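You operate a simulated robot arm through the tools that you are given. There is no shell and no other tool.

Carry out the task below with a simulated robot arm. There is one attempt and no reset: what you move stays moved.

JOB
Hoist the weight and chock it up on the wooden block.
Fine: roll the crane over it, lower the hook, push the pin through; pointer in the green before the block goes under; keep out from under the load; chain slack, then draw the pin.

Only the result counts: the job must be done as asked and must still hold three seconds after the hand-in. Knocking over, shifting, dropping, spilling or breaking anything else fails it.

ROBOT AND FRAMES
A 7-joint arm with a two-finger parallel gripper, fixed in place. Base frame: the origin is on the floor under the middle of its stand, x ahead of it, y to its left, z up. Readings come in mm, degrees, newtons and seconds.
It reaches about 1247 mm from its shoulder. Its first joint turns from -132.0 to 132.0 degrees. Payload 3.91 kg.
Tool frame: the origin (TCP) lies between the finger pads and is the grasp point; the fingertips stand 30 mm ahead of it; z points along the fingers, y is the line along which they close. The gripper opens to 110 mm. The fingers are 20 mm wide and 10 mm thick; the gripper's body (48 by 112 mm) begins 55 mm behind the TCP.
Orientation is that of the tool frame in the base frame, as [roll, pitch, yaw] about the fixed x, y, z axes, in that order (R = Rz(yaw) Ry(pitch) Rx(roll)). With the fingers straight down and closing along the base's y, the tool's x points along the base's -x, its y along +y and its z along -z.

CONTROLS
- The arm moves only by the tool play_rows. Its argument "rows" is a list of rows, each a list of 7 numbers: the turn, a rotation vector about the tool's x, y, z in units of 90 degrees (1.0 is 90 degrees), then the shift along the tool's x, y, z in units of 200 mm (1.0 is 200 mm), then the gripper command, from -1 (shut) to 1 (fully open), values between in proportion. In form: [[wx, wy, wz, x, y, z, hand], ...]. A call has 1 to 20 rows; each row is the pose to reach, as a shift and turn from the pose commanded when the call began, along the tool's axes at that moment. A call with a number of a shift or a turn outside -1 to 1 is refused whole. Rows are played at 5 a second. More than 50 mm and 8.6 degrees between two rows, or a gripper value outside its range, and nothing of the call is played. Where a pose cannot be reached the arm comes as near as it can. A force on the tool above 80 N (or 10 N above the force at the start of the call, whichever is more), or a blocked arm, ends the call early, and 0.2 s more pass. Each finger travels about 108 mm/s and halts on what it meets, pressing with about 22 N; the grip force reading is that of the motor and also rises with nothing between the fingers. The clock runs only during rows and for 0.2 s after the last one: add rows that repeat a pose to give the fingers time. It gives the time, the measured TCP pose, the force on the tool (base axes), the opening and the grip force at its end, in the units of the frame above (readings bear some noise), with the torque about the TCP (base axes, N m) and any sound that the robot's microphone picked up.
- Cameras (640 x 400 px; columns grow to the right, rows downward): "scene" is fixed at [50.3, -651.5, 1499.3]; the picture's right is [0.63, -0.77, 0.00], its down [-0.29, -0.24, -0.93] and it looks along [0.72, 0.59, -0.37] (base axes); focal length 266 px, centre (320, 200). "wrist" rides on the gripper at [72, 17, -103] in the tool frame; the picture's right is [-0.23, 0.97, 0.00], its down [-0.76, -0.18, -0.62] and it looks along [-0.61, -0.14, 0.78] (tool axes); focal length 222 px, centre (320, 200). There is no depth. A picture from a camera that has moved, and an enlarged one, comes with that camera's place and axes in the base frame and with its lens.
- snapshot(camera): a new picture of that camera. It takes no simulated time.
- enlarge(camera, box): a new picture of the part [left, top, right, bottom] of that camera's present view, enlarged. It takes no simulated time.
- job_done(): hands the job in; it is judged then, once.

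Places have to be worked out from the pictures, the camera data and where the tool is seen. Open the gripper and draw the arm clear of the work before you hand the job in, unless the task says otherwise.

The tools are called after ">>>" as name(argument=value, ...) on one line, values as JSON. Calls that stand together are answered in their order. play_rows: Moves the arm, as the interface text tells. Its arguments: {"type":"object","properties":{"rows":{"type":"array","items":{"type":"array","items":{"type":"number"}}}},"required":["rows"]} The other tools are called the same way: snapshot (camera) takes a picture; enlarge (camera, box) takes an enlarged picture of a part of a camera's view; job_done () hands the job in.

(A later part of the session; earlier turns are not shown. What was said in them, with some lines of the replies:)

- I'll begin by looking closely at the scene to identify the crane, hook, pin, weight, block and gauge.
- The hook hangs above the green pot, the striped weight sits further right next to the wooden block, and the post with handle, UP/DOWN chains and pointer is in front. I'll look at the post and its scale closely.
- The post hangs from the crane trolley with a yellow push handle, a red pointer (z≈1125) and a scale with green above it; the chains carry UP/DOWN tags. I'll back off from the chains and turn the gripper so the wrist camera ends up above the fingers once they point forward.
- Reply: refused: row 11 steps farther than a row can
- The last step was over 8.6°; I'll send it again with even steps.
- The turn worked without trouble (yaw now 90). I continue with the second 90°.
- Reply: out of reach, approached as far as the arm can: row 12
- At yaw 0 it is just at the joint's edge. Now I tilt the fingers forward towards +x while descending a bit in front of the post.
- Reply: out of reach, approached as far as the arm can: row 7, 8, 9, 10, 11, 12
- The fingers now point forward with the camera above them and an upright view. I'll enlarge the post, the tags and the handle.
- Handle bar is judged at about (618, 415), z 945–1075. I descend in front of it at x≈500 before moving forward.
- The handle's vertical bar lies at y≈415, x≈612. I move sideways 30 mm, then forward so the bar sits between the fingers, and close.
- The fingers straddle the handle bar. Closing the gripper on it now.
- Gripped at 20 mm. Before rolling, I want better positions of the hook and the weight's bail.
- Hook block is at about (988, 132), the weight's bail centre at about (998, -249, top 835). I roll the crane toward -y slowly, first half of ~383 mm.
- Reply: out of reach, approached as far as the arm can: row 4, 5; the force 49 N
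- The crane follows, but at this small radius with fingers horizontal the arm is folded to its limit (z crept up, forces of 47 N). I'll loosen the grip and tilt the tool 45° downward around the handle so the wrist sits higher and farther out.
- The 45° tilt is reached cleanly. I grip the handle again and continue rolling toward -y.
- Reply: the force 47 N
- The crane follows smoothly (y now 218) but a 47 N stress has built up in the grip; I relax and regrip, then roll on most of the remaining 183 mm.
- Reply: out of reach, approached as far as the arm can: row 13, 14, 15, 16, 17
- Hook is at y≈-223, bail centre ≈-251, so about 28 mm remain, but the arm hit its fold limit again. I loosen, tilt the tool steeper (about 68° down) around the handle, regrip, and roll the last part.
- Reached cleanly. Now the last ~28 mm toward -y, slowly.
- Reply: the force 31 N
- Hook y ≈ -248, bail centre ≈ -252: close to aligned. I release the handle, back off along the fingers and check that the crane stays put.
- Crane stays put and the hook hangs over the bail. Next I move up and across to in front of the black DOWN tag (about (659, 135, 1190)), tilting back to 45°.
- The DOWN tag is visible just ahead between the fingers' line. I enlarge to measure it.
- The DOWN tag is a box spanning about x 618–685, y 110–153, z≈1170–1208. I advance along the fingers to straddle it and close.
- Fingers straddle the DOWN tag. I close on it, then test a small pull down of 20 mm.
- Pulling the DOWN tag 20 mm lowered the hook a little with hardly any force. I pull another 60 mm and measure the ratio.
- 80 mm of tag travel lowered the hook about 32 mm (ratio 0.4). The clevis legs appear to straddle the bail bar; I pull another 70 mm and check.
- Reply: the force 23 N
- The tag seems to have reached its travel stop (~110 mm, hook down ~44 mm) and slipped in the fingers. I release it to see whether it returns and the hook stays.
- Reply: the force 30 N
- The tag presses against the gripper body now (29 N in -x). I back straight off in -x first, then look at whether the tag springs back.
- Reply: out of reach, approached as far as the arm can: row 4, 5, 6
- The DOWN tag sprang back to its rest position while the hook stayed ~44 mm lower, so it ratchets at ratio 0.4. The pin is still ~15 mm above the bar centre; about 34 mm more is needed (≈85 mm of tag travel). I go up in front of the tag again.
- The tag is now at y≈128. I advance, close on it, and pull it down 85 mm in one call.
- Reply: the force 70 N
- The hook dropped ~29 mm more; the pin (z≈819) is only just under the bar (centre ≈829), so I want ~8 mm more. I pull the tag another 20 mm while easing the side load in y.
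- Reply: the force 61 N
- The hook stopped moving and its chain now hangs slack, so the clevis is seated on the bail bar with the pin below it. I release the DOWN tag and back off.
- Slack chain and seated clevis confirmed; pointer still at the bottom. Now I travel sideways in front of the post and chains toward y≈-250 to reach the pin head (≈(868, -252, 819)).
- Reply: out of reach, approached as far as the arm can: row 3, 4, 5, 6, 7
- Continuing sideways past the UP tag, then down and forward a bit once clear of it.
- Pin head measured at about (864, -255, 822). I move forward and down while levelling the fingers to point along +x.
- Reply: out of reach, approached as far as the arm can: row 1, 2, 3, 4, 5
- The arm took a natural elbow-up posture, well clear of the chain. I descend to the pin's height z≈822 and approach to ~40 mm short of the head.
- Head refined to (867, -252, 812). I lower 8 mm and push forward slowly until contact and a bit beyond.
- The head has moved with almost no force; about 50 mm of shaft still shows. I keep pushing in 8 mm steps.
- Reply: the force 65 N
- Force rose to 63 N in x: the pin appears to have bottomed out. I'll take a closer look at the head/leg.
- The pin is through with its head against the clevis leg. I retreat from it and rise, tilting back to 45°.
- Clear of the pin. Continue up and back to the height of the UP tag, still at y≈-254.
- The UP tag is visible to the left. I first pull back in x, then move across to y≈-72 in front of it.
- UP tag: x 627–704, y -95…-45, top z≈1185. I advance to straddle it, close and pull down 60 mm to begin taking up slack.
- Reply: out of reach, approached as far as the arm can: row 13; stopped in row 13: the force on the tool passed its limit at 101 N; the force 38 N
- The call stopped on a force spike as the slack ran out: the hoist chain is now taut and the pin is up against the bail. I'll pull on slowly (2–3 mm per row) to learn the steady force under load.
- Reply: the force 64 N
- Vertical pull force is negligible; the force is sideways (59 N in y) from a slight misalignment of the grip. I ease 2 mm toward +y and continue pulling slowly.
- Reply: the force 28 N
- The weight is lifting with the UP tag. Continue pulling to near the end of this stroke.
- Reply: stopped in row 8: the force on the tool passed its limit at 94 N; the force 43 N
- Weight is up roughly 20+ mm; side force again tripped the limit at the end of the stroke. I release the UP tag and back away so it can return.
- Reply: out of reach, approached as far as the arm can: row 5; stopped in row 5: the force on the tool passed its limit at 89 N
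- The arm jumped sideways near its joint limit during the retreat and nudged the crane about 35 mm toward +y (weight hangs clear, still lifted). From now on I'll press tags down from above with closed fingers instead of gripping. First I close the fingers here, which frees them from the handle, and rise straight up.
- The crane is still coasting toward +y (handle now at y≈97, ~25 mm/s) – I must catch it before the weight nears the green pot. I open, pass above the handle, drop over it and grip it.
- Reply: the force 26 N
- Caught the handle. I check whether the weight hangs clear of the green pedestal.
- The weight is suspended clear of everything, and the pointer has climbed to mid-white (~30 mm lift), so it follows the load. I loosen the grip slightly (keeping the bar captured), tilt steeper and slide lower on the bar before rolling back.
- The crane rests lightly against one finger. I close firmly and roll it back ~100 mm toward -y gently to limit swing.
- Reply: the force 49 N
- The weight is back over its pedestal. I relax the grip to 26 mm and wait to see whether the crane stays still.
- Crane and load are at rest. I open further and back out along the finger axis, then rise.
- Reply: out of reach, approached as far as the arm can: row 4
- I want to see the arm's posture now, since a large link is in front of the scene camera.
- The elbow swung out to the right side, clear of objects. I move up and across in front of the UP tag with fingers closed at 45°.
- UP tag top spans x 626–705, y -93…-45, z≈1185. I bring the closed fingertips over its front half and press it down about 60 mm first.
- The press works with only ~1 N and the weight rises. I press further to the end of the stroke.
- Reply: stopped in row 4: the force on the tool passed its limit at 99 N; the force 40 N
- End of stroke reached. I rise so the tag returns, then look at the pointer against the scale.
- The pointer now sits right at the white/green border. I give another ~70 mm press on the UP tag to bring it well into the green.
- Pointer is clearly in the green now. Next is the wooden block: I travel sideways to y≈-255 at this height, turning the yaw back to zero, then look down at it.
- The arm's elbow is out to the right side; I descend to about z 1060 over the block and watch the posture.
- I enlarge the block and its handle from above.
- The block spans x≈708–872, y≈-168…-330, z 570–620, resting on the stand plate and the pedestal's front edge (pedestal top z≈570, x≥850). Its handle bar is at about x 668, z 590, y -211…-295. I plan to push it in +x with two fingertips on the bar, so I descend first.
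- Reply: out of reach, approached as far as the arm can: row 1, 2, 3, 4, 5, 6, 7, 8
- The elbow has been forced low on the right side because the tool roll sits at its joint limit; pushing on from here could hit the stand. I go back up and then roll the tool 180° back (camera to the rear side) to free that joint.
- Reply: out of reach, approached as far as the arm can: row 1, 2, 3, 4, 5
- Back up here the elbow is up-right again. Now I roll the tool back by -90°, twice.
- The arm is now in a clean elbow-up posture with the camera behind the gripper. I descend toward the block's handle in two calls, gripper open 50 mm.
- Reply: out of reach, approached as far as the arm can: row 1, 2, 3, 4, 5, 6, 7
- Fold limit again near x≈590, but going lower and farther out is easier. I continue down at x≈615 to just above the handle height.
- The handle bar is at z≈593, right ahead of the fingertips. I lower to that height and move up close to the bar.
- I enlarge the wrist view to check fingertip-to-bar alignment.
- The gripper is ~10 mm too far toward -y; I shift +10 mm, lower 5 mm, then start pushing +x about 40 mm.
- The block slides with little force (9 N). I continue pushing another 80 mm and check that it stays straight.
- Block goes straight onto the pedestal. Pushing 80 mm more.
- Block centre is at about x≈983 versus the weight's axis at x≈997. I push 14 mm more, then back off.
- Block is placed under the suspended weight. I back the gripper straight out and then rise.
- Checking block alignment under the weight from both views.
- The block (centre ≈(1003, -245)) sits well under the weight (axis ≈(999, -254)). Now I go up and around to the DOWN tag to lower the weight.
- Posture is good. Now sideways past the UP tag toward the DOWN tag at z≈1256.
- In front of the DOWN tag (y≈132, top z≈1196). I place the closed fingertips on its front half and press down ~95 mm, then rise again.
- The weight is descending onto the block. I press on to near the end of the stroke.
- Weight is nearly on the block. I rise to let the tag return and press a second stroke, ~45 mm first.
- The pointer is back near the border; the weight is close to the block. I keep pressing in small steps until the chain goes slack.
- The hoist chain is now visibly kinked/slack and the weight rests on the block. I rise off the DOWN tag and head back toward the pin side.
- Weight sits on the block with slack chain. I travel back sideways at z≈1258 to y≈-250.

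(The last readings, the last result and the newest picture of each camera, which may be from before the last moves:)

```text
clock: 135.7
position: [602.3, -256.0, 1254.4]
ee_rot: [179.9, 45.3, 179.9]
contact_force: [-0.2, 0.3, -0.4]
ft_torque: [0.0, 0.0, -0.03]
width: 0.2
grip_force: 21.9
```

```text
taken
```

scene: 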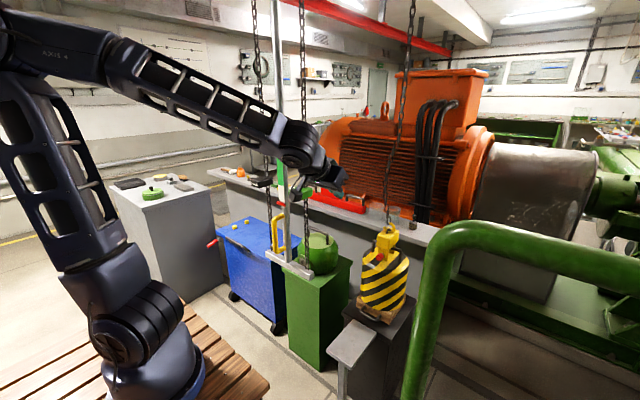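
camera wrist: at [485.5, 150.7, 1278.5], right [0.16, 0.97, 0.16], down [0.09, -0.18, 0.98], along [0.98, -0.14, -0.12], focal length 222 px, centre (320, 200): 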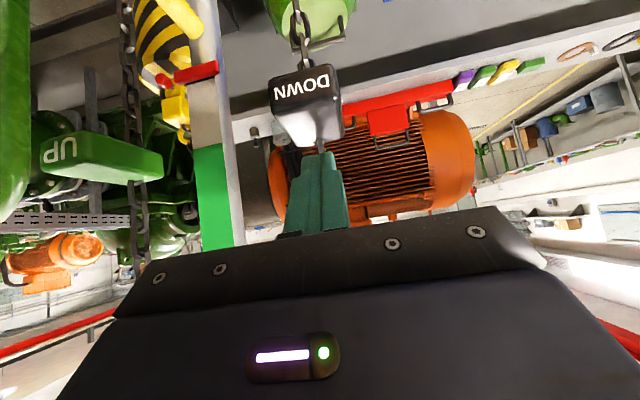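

Now descend forward toward the pin, then level the fingers to horizontal about 140 mm short of it.

>>> play_rows(rows=[[0, 0, 0, 0.07, 0.003, 0.16, -1], [0, 0, 0, 0.14, 0.006, 0.33, -1], [0, 0, 0, 0.21, 0.01, 0.5, -0.5], [0, 0, 0, 0.28, 0.01, 0.66, -0.2], [0, 0, 0, 0.35, 0.01, 0.82, -0.2], [0, 0, 0, 0.424, 0.01, 0.99, -0.2], [0, 0, 0, 0.424, 0.01, 0.99, -0.2]])

>>> play_rows(rows=[[0, -0.07, 0, 0.04, 0.005, 0.12, -0.2], [0, -0.14, 0, 0.08, 0.01, 0.26, -0.2], [0, -0.21, 0, 0.12, 0.01, 0.4, -0.2], [0, -0.28, 0, 0.16, 0.01, 0.54, -0.2], [0, -0.35, 0, 0.2, 0.01, 0.68, -0.2], [0, -0.42, 0, 0.24, 0.01, 0.83, -0.2], [0, -0.5, 0, 0.276, 0.01, 0.96, -0.2], [0, -0.5, 0, 0.276, 0.01, 0.96, -0.2]])

>>> snapshot(camera="scene")

>>> snapshot(camera="wrist")

```text
clock: 137.2
position: [681.4, -254.8, 1054.5]
ee_rot: [179.8, 45.4, -180.0]
contact_force: [0.5, 0.0, 0.2]
ft_torque: [0.04, 0.02, 0.01]
width: 43.8
grip_force: 0.1
```

```text
clock: 139.1
position: [782.2, -249.8, 879.3]
ee_rot: [18.6, 89.5, 18.7]
contact_force: [-0.7, 0.4, 0.5]
ft_torque: [-0.01, -0.01, -0.01]
width: 44.1
grip_force: 0.0
```

```text
taken
```

scene: 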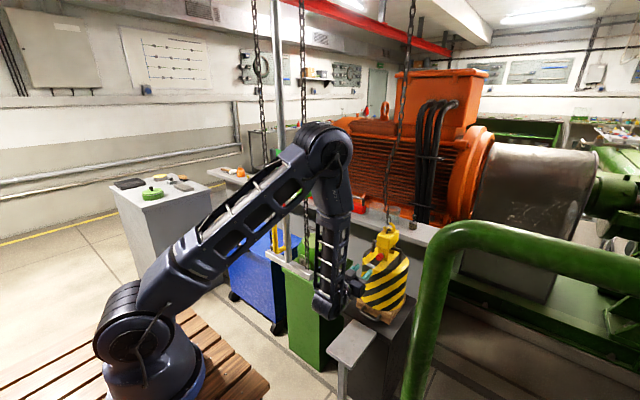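

```text
taken
camera wrist: at [679.1, -234.5, 806.2], right [0.0, 0.97, 0.23], down [-0.63, -0.18, 0.76], along [0.78, -0.14, 0.61], focal length 222 px, centre (320, 200)
```

wrist: 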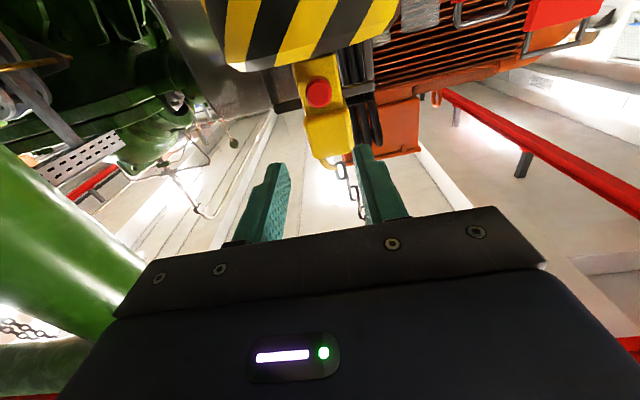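

Pin head judged at about (928, -249, 867). I move to within ~35 mm of it at z≈867 and check alignment.

>>> play_rows(rows=[[0, 0, 0, 0.06, 0, 0.1, -0.2], [0, 0, 0, 0.06, 0, 0.25, -0.2], [0, 0, 0, 0.06, 0, 0.39, -0.2], [0, 0, 0, 0.06, 0, 0.39, -0.2]])

>>> enlarge(camera="wrist", box=[220, 40, 440, 240])

>>> enlarge(camera="scene", box=[340, 210, 420, 310])

```text
clock: 140.1
position: [859.8, -249.2, 869.2]
ee_rot: [24.8, 89.8, 24.9]
contact_force: [-0.4, -0.1, -0.5]
ft_torque: [-0.01, 0.0, 0.02]
width: 43.9
grip_force: 0.0
```

```text
2.00 times, centred on (330, 140) of wrist
camera zoom: at [757.9, -232.5, 795.6], right [0.0, 0.97, 0.23], down [-0.63, -0.18, 0.76], along [0.78, -0.14, 0.61], focal length 444 px, centre (300, 320)
```

zoom: 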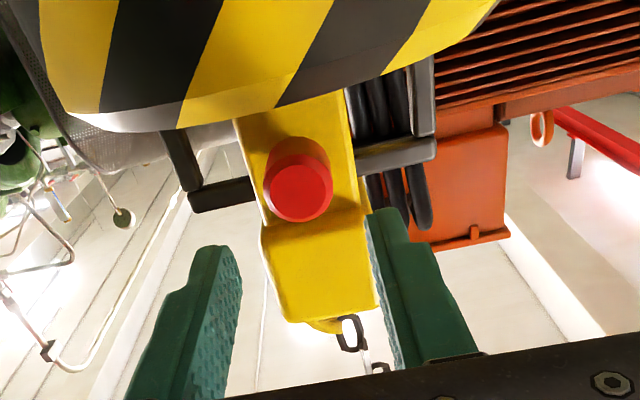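

```text
4.00 times, centred on (380, 260) of scene
camera zoom: at [50.3, -651.5, 1499.3], right [0.63, -0.77, 0.0], down [-0.29, -0.24, -0.93], along [0.72, 0.59, -0.37], focal length 1064 px, centre (80, -40)
```

zoom: 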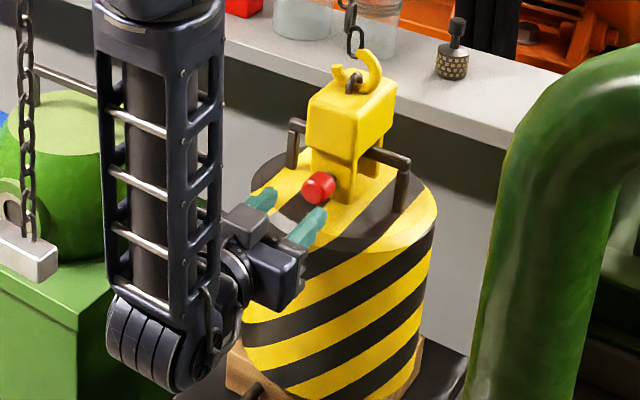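

Head is at y≈-247.5, z≈862. I lower ~5 mm, advance so the fingertips flank the head, and close on it.

>>> play_rows(rows=[[0, 0, 0, 0.025, 0.008, 0.08, -0.2], [0, 0, 0, 0.025, 0.008, 0.16, -0.2], [0, 0, 0, 0.025, 0.008, 0.245, -0.2], [0, 0, 0, 0.025, 0.008, 0.245, -0.2]])

>>> enlarge(camera="wrist", box=[220, 40, 440, 240])

>>> enlarge(camera="scene", box=[350, 220, 410, 290])

```text
clock: 141.1
position: [910.7, -248.5, 864.6]
ee_rot: [23.5, 89.6, 23.6]
contact_force: [0.5, -0.8, 0.4]
ft_torque: [0.02, -0.01, 0.0]
width: 44.1
grip_force: 0.0
```

```text
2.00 times, centred on (330, 140) of wrist
camera zoom: at [808.3, -232.9, 791.2], right [0.0, 0.97, 0.23], down [-0.63, -0.18, 0.76], along [0.78, -0.14, 0.61], focal length 444 px, centre (300, 320)
```

zoom: 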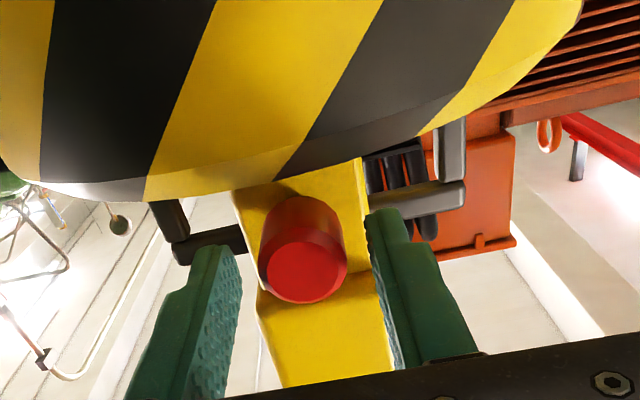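

```text
5.71 times, centred on (380, 255) of scene
camera zoom: at [50.3, -651.5, 1499.3], right [0.63, -0.77, 0.0], down [-0.29, -0.24, -0.93], along [0.72, 0.59, -0.37], focal length 1520 px, centre (-23, -114)
```

zoom: 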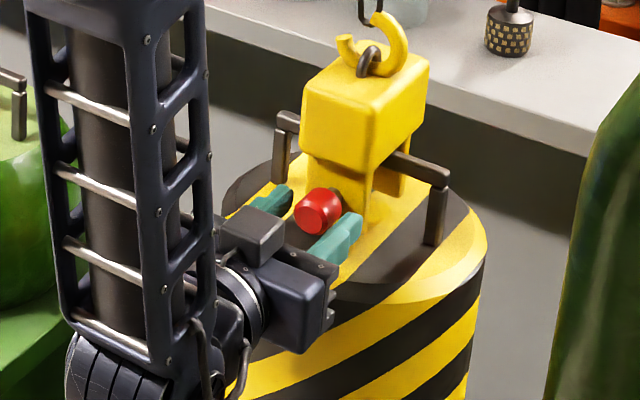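

The fingertips flank the red head well. Closing on it.

>>> play_rows(rows=[[0, 0, 0, 0.01, 0, 0, -0.5], [0, 0, 0, 0.01, 0, 0, -0.9], [0, 0, 0, 0.01, 0, 0, -0.9], [0, 0, 0, 0.01, 0, 0, -0.9]])

>>> enlarge(camera="wrist", box=[220, 40, 440, 240])

```text
clock: 142.1
position: [910.4, -247.0, 862.4]
ee_rot: [17.9, 89.7, 18.0]
contact_force: [0.0, 9.0, 10.9]
ft_torque: [0.0, -0.38, -0.11]
width: 27.1
grip_force: 45.1
```

```text
2.00 times, centred on (330, 140) of wrist
camera zoom: at [807.8, -232.0, 789.7], right [0.0, 0.97, 0.23], down [-0.63, -0.18, 0.76], along [0.78, -0.14, 0.61], focal length 444 px, centre (300, 320)
```

zoom: 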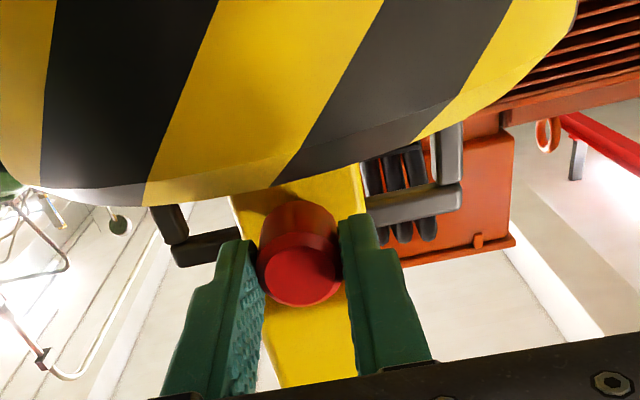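

Gripped at 27 mm. Now I draw the pin slowly toward -x.

>>> play_rows(rows=[[0, 0, 0, 0, 0, -0.025, -0.9], [0, 0, 0, 0, 0, -0.05, -0.9], [0, 0, 0, 0, 0, -0.08, -0.9], [0, 0, 0, 0, 0, -0.11, -0.9], [0, 0, 0, 0, 0, -0.14, -0.9], [0, 0, 0, 0, 0, -0.17, -0.9], [0, 0, 0, 0, 0, -0.2, -0.9], [0, 0, 0, 0, 0, -0.2, -0.9]])

>>> enlarge(camera="wrist", box=[220, 40, 440, 240])

>>> enlarge(camera="scene", box=[340, 190, 420, 310])

```text
clock: 143.8
position: [869.8, -247.6, 863.1]
ee_rot: [17.6, 89.6, 17.8]
contact_force: [-0.2, 17.4, 16.1]
ft_torque: [0.05, -0.71, 0.11]
width: 26.6
grip_force: 44.9
```

```text
2.00 times, centred on (330, 140) of wrist
camera zoom: at [766.3, -232.1, 789.6], right [0.0, 0.97, 0.23], down [-0.63, -0.18, 0.76], along [0.78, -0.14, 0.61], focal length 444 px, centre (300, 320)
```

zoom: 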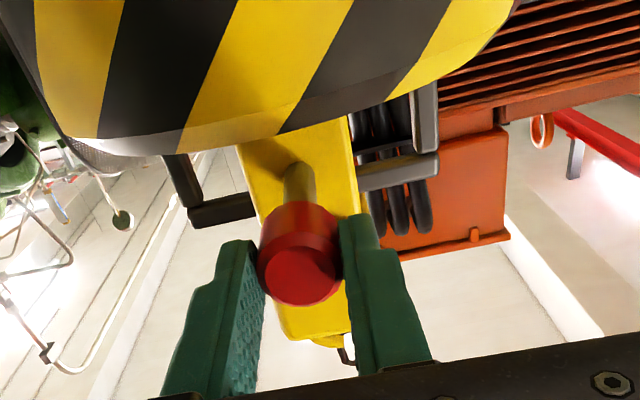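

```text
3.33 times, centred on (380, 250) of scene
camera zoom: at [50.3, -651.5, 1499.3], right [0.63, -0.77, 0.0], down [-0.29, -0.24, -0.93], along [0.72, 0.59, -0.37], focal length 887 px, centre (120, 33)
```

zoom: 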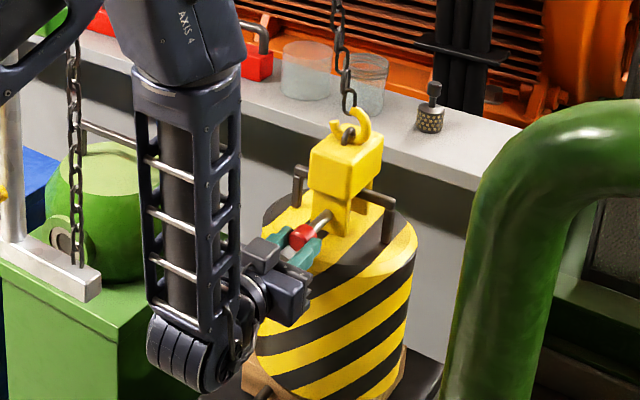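

Drawn 41 mm with no resistance. The original parked position was ~62 mm out, so I draw about 20 mm more.

>>> play_rows(rows=[[0, 0, 0, 0, 0, -0.025, -0.9], [0, 0, 0, 0, 0, -0.05, -0.9], [0, 0, 0, 0, 0, -0.075, -0.9], [0, 0, 0, 0, 0, -0.1, -0.9], [0, 0, 0, 0, 0, -0.1, -0.9]])

>>> enlarge(camera="wrist", box=[220, 40, 440, 240])

>>> enlarge(camera="scene", box=[340, 190, 420, 310])

```text
clock: 145.1
position: [848.9, -248.0, 863.1]
ee_rot: [15.3, 89.6, 15.4]
contact_force: [35.9, 19.5, 4.6]
ft_torque: [-0.01, -0.12, -0.01]
width: 26.6
grip_force: 44.6
```

```text
2.00 times, centred on (330, 140) of wrist
camera zoom: at [747.1, -232.2, 789.5], right [0.0, 0.97, 0.23], down [-0.63, -0.18, 0.76], along [0.78, -0.14, 0.61], focal length 444 px, centre (300, 320)
```

zoom: 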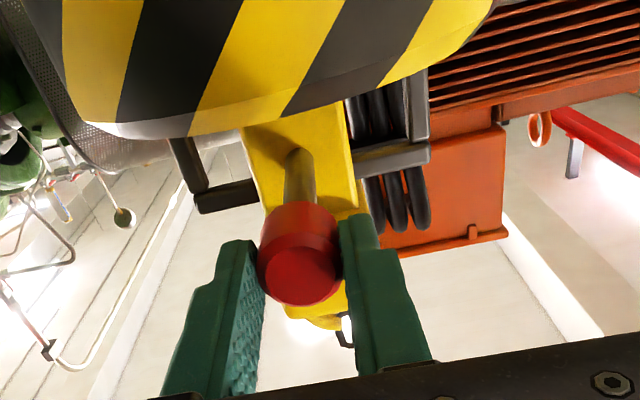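

```text
3.33 times, centred on (380, 250) of scene
camera zoom: at [50.3, -651.5, 1499.3], right [0.63, -0.77, 0.0], down [-0.29, -0.24, -0.93], along [0.72, 0.59, -0.37], focal length 887 px, centre (120, 33)
```

zoom: 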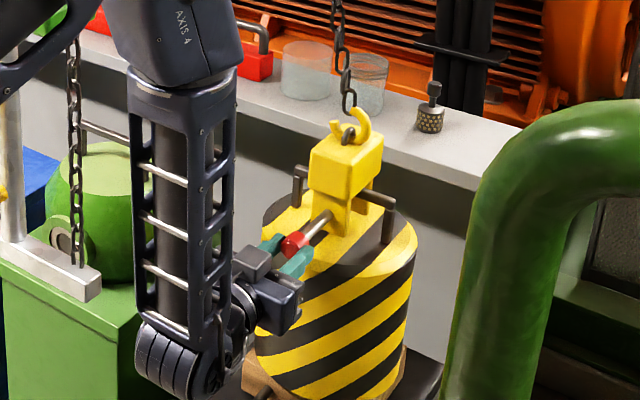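

A 36 N reaction shows the pin has reached its drawn-out stop. I relieve the tension slightly, open the gripper and back away.

>>> play_rows(rows=[[0, 0, 0, 0, 0, 0.006, -0.9], [0, 0, 0, 0, 0, 0.006, -0.5], [0, 0, 0, 0, 0, 0.006, -0.2], [0, 0, 0, 0, 0, 0.006, -0.1], [0, 0, 0, 0, 0, -0.1, -0.1], [0, 0, 0, 0, 0, -0.3, -0.1], [0, 0, 0, -0.05, 0, -0.5, -0.1], [0, 0, 0, -0.05, 0, -0.5, -0.1]])

>>> snapshot(camera="wrist")

>>> enlarge(camera="scene", box=[330, 190, 430, 340])

```text
clock: 146.8
position: [748.3, -250.2, 871.3]
ee_rot: [24.9, 89.7, 24.9]
contact_force: [-0.8, 1.1, -0.2]
ft_torque: [-0.01, -0.02, 0.02]
width: 49.7
grip_force: 0.1
```

```text
taken
camera wrist: at [644.4, -233.9, 797.9], right [0.0, 0.97, 0.23], down [-0.63, -0.18, 0.76], along [0.78, -0.14, 0.61], focal length 222 px, centre (320, 200)
```

wrist: 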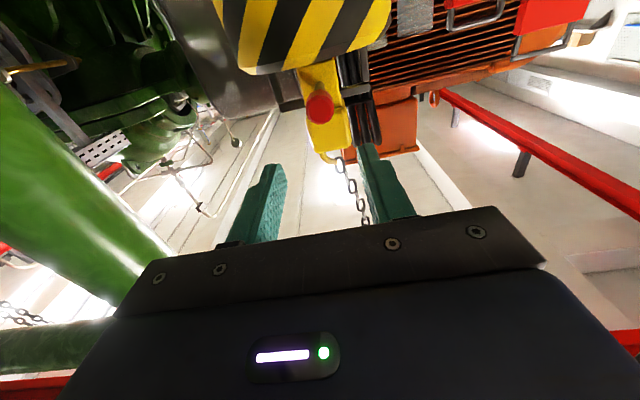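

```text
2.67 times, centred on (380, 265) of scene
camera zoom: at [50.3, -651.5, 1499.3], right [0.63, -0.77, 0.0], down [-0.29, -0.24, -0.93], along [0.72, 0.59, -0.37], focal length 709 px, centre (160, 27)
```

zoom: 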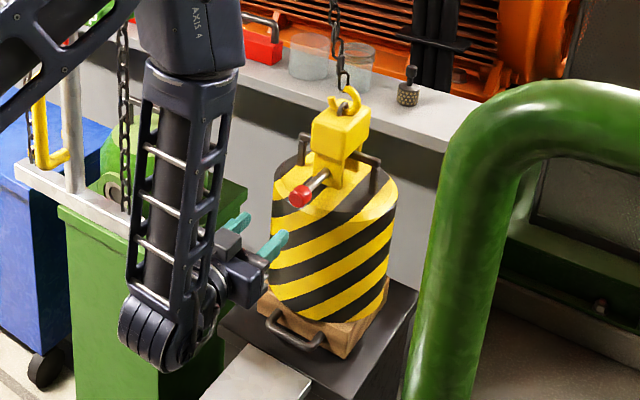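

Pin is out, the weight sits on the block with slack chain. I raise the arm away from the work.

>>> play_rows(rows=[[0, 0.07, 0, -0.15, 0, -0.05, 0.3], [0, 0.14, 0, -0.32, 0, -0.1, 0.3], [0, 0.21, 0, -0.49, 0, -0.15, 0.5], [0, 0.28, 0, -0.66, 0, -0.2, 0.7], [0, 0.35, 0, -0.82, 0, -0.25, 1], [0, 0.42, 0, -0.95, 0, -0.3, 1], [0, 0.5, 0, -1.0, 0, -0.35, 1], [0, 0.5, 0, -1.0, 0, -0.35, 1]])

>>> snapshot(camera="scene")

```text
clock: 148.7
position: [676.4, -250.4, 1071.2]
ee_rot: [179.9, 45.2, 179.9]
contact_force: [0.1, 0.3, 0.0]
ft_torque: [-0.04, 0.01, -0.05]
width: 110.0
grip_force: 0.1
```

```text
taken
```

scene: 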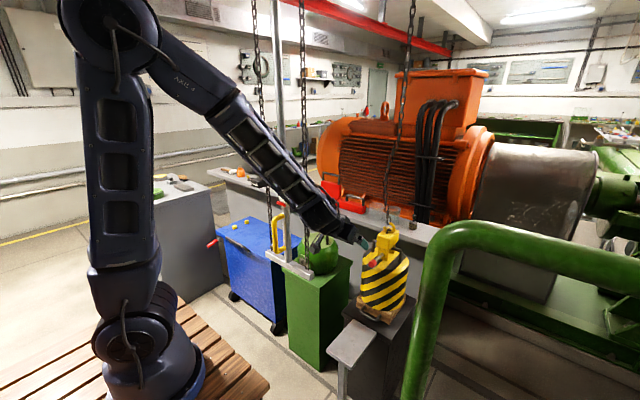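

Continuing back and up to a clear position.

>>> play_rows(rows=[[0, 0, 0, -0.07, 0, -0.15, 1], [0, 0, 0, -0.14, 0, -0.32, 1], [0, 0, 0, -0.21, 0, -0.49, 1], [0, 0, 0, -0.28, 0, -0.66, 1], [0, 0, 0, -0.36, 0, -0.82, 1], [0, 0, 0, -0.44, -0.05, -0.975, 1], [0, 0, 0, -0.44, -0.05, -0.975, 1], [0, 0, 0, -0.44, -0.05, -0.975, 1]])

>>> snapshot(camera="scene")

>>> enlarge(camera="scene", box=[330, 190, 430, 340])

>>> snapshot(camera="wrist")

```text
clock: 150.4
position: [601.7, -257.9, 1271.9]
ee_rot: [179.8, 45.3, 180.0]
contact_force: [0.4, 0.2, -0.4]
ft_torque: [0.0, -0.01, -0.02]
width: 110.2
grip_force: 0.1
```

```text
taken
```

scene: 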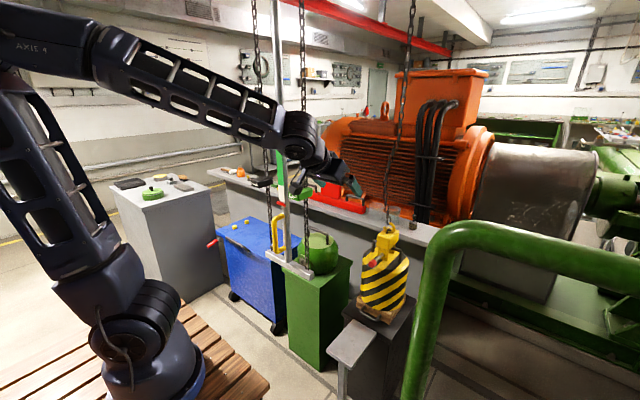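

```text
2.67 times, centred on (380, 265) of scene
camera zoom: at [50.3, -651.5, 1499.3], right [0.63, -0.77, 0.0], down [-0.29, -0.24, -0.93], along [0.72, 0.59, -0.37], focal length 709 px, centre (160, 27)
```

zoom: 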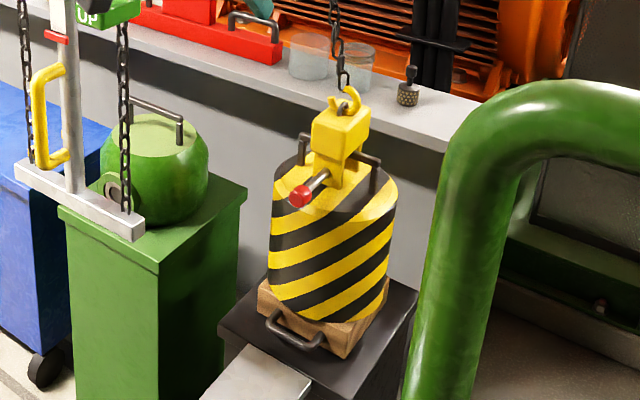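

```text
taken
camera wrist: at [477.3, -242.7, 1292.2], right [0.16, 0.97, 0.16], down [0.09, -0.18, 0.98], along [0.98, -0.14, -0.12], focal length 222 px, centre (320, 200)
```

wrist: 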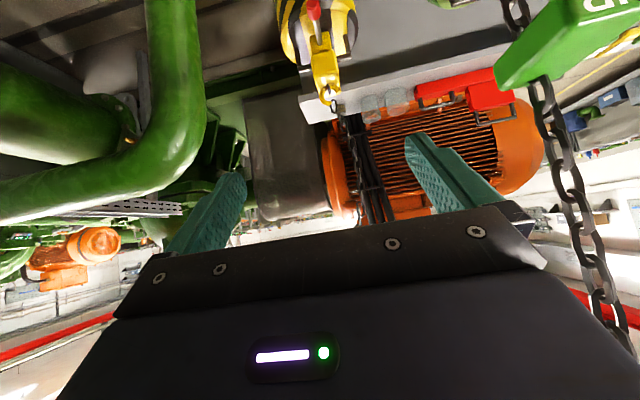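

The striped weight stands on the wooden block, the hoist chain is slack, and the pin is drawn out. The pot and the other objects look undisturbed, and the arm is open and clear of the work. I'm handing the job in.

>>> job_done()

```text
The job is handed in.
```

I hoisted the striped weight, set it on the wooden block, slackened the chain and drew the pin. The job is handed in. I don't have the verdict yet.

- **Final state:** The weight sits flat on the block on its pedestal. The block's centre is within about 10 mm of the weight's. The pin is pulled out to its stop, and the gripper is open and clear of the work.
- **Order of work:** The pointer was in the green before I pushed the block under. I pushed it by its handle and kept the gripper out from under the load. I drew the pin only once the chain was visibly slack.
- **One mishap:** After the first lift, the arm jumped sideways near a joint limit and knocked the crane. It rolled about 100 mm toward the green pot with the weight hanging from it. I caught the handle and rolled it back. In the pictures the weight stayed clear of everything, and nothing else looks moved.

The hook still straddles the weight's handle, since the instructions ended at drawing the pin.
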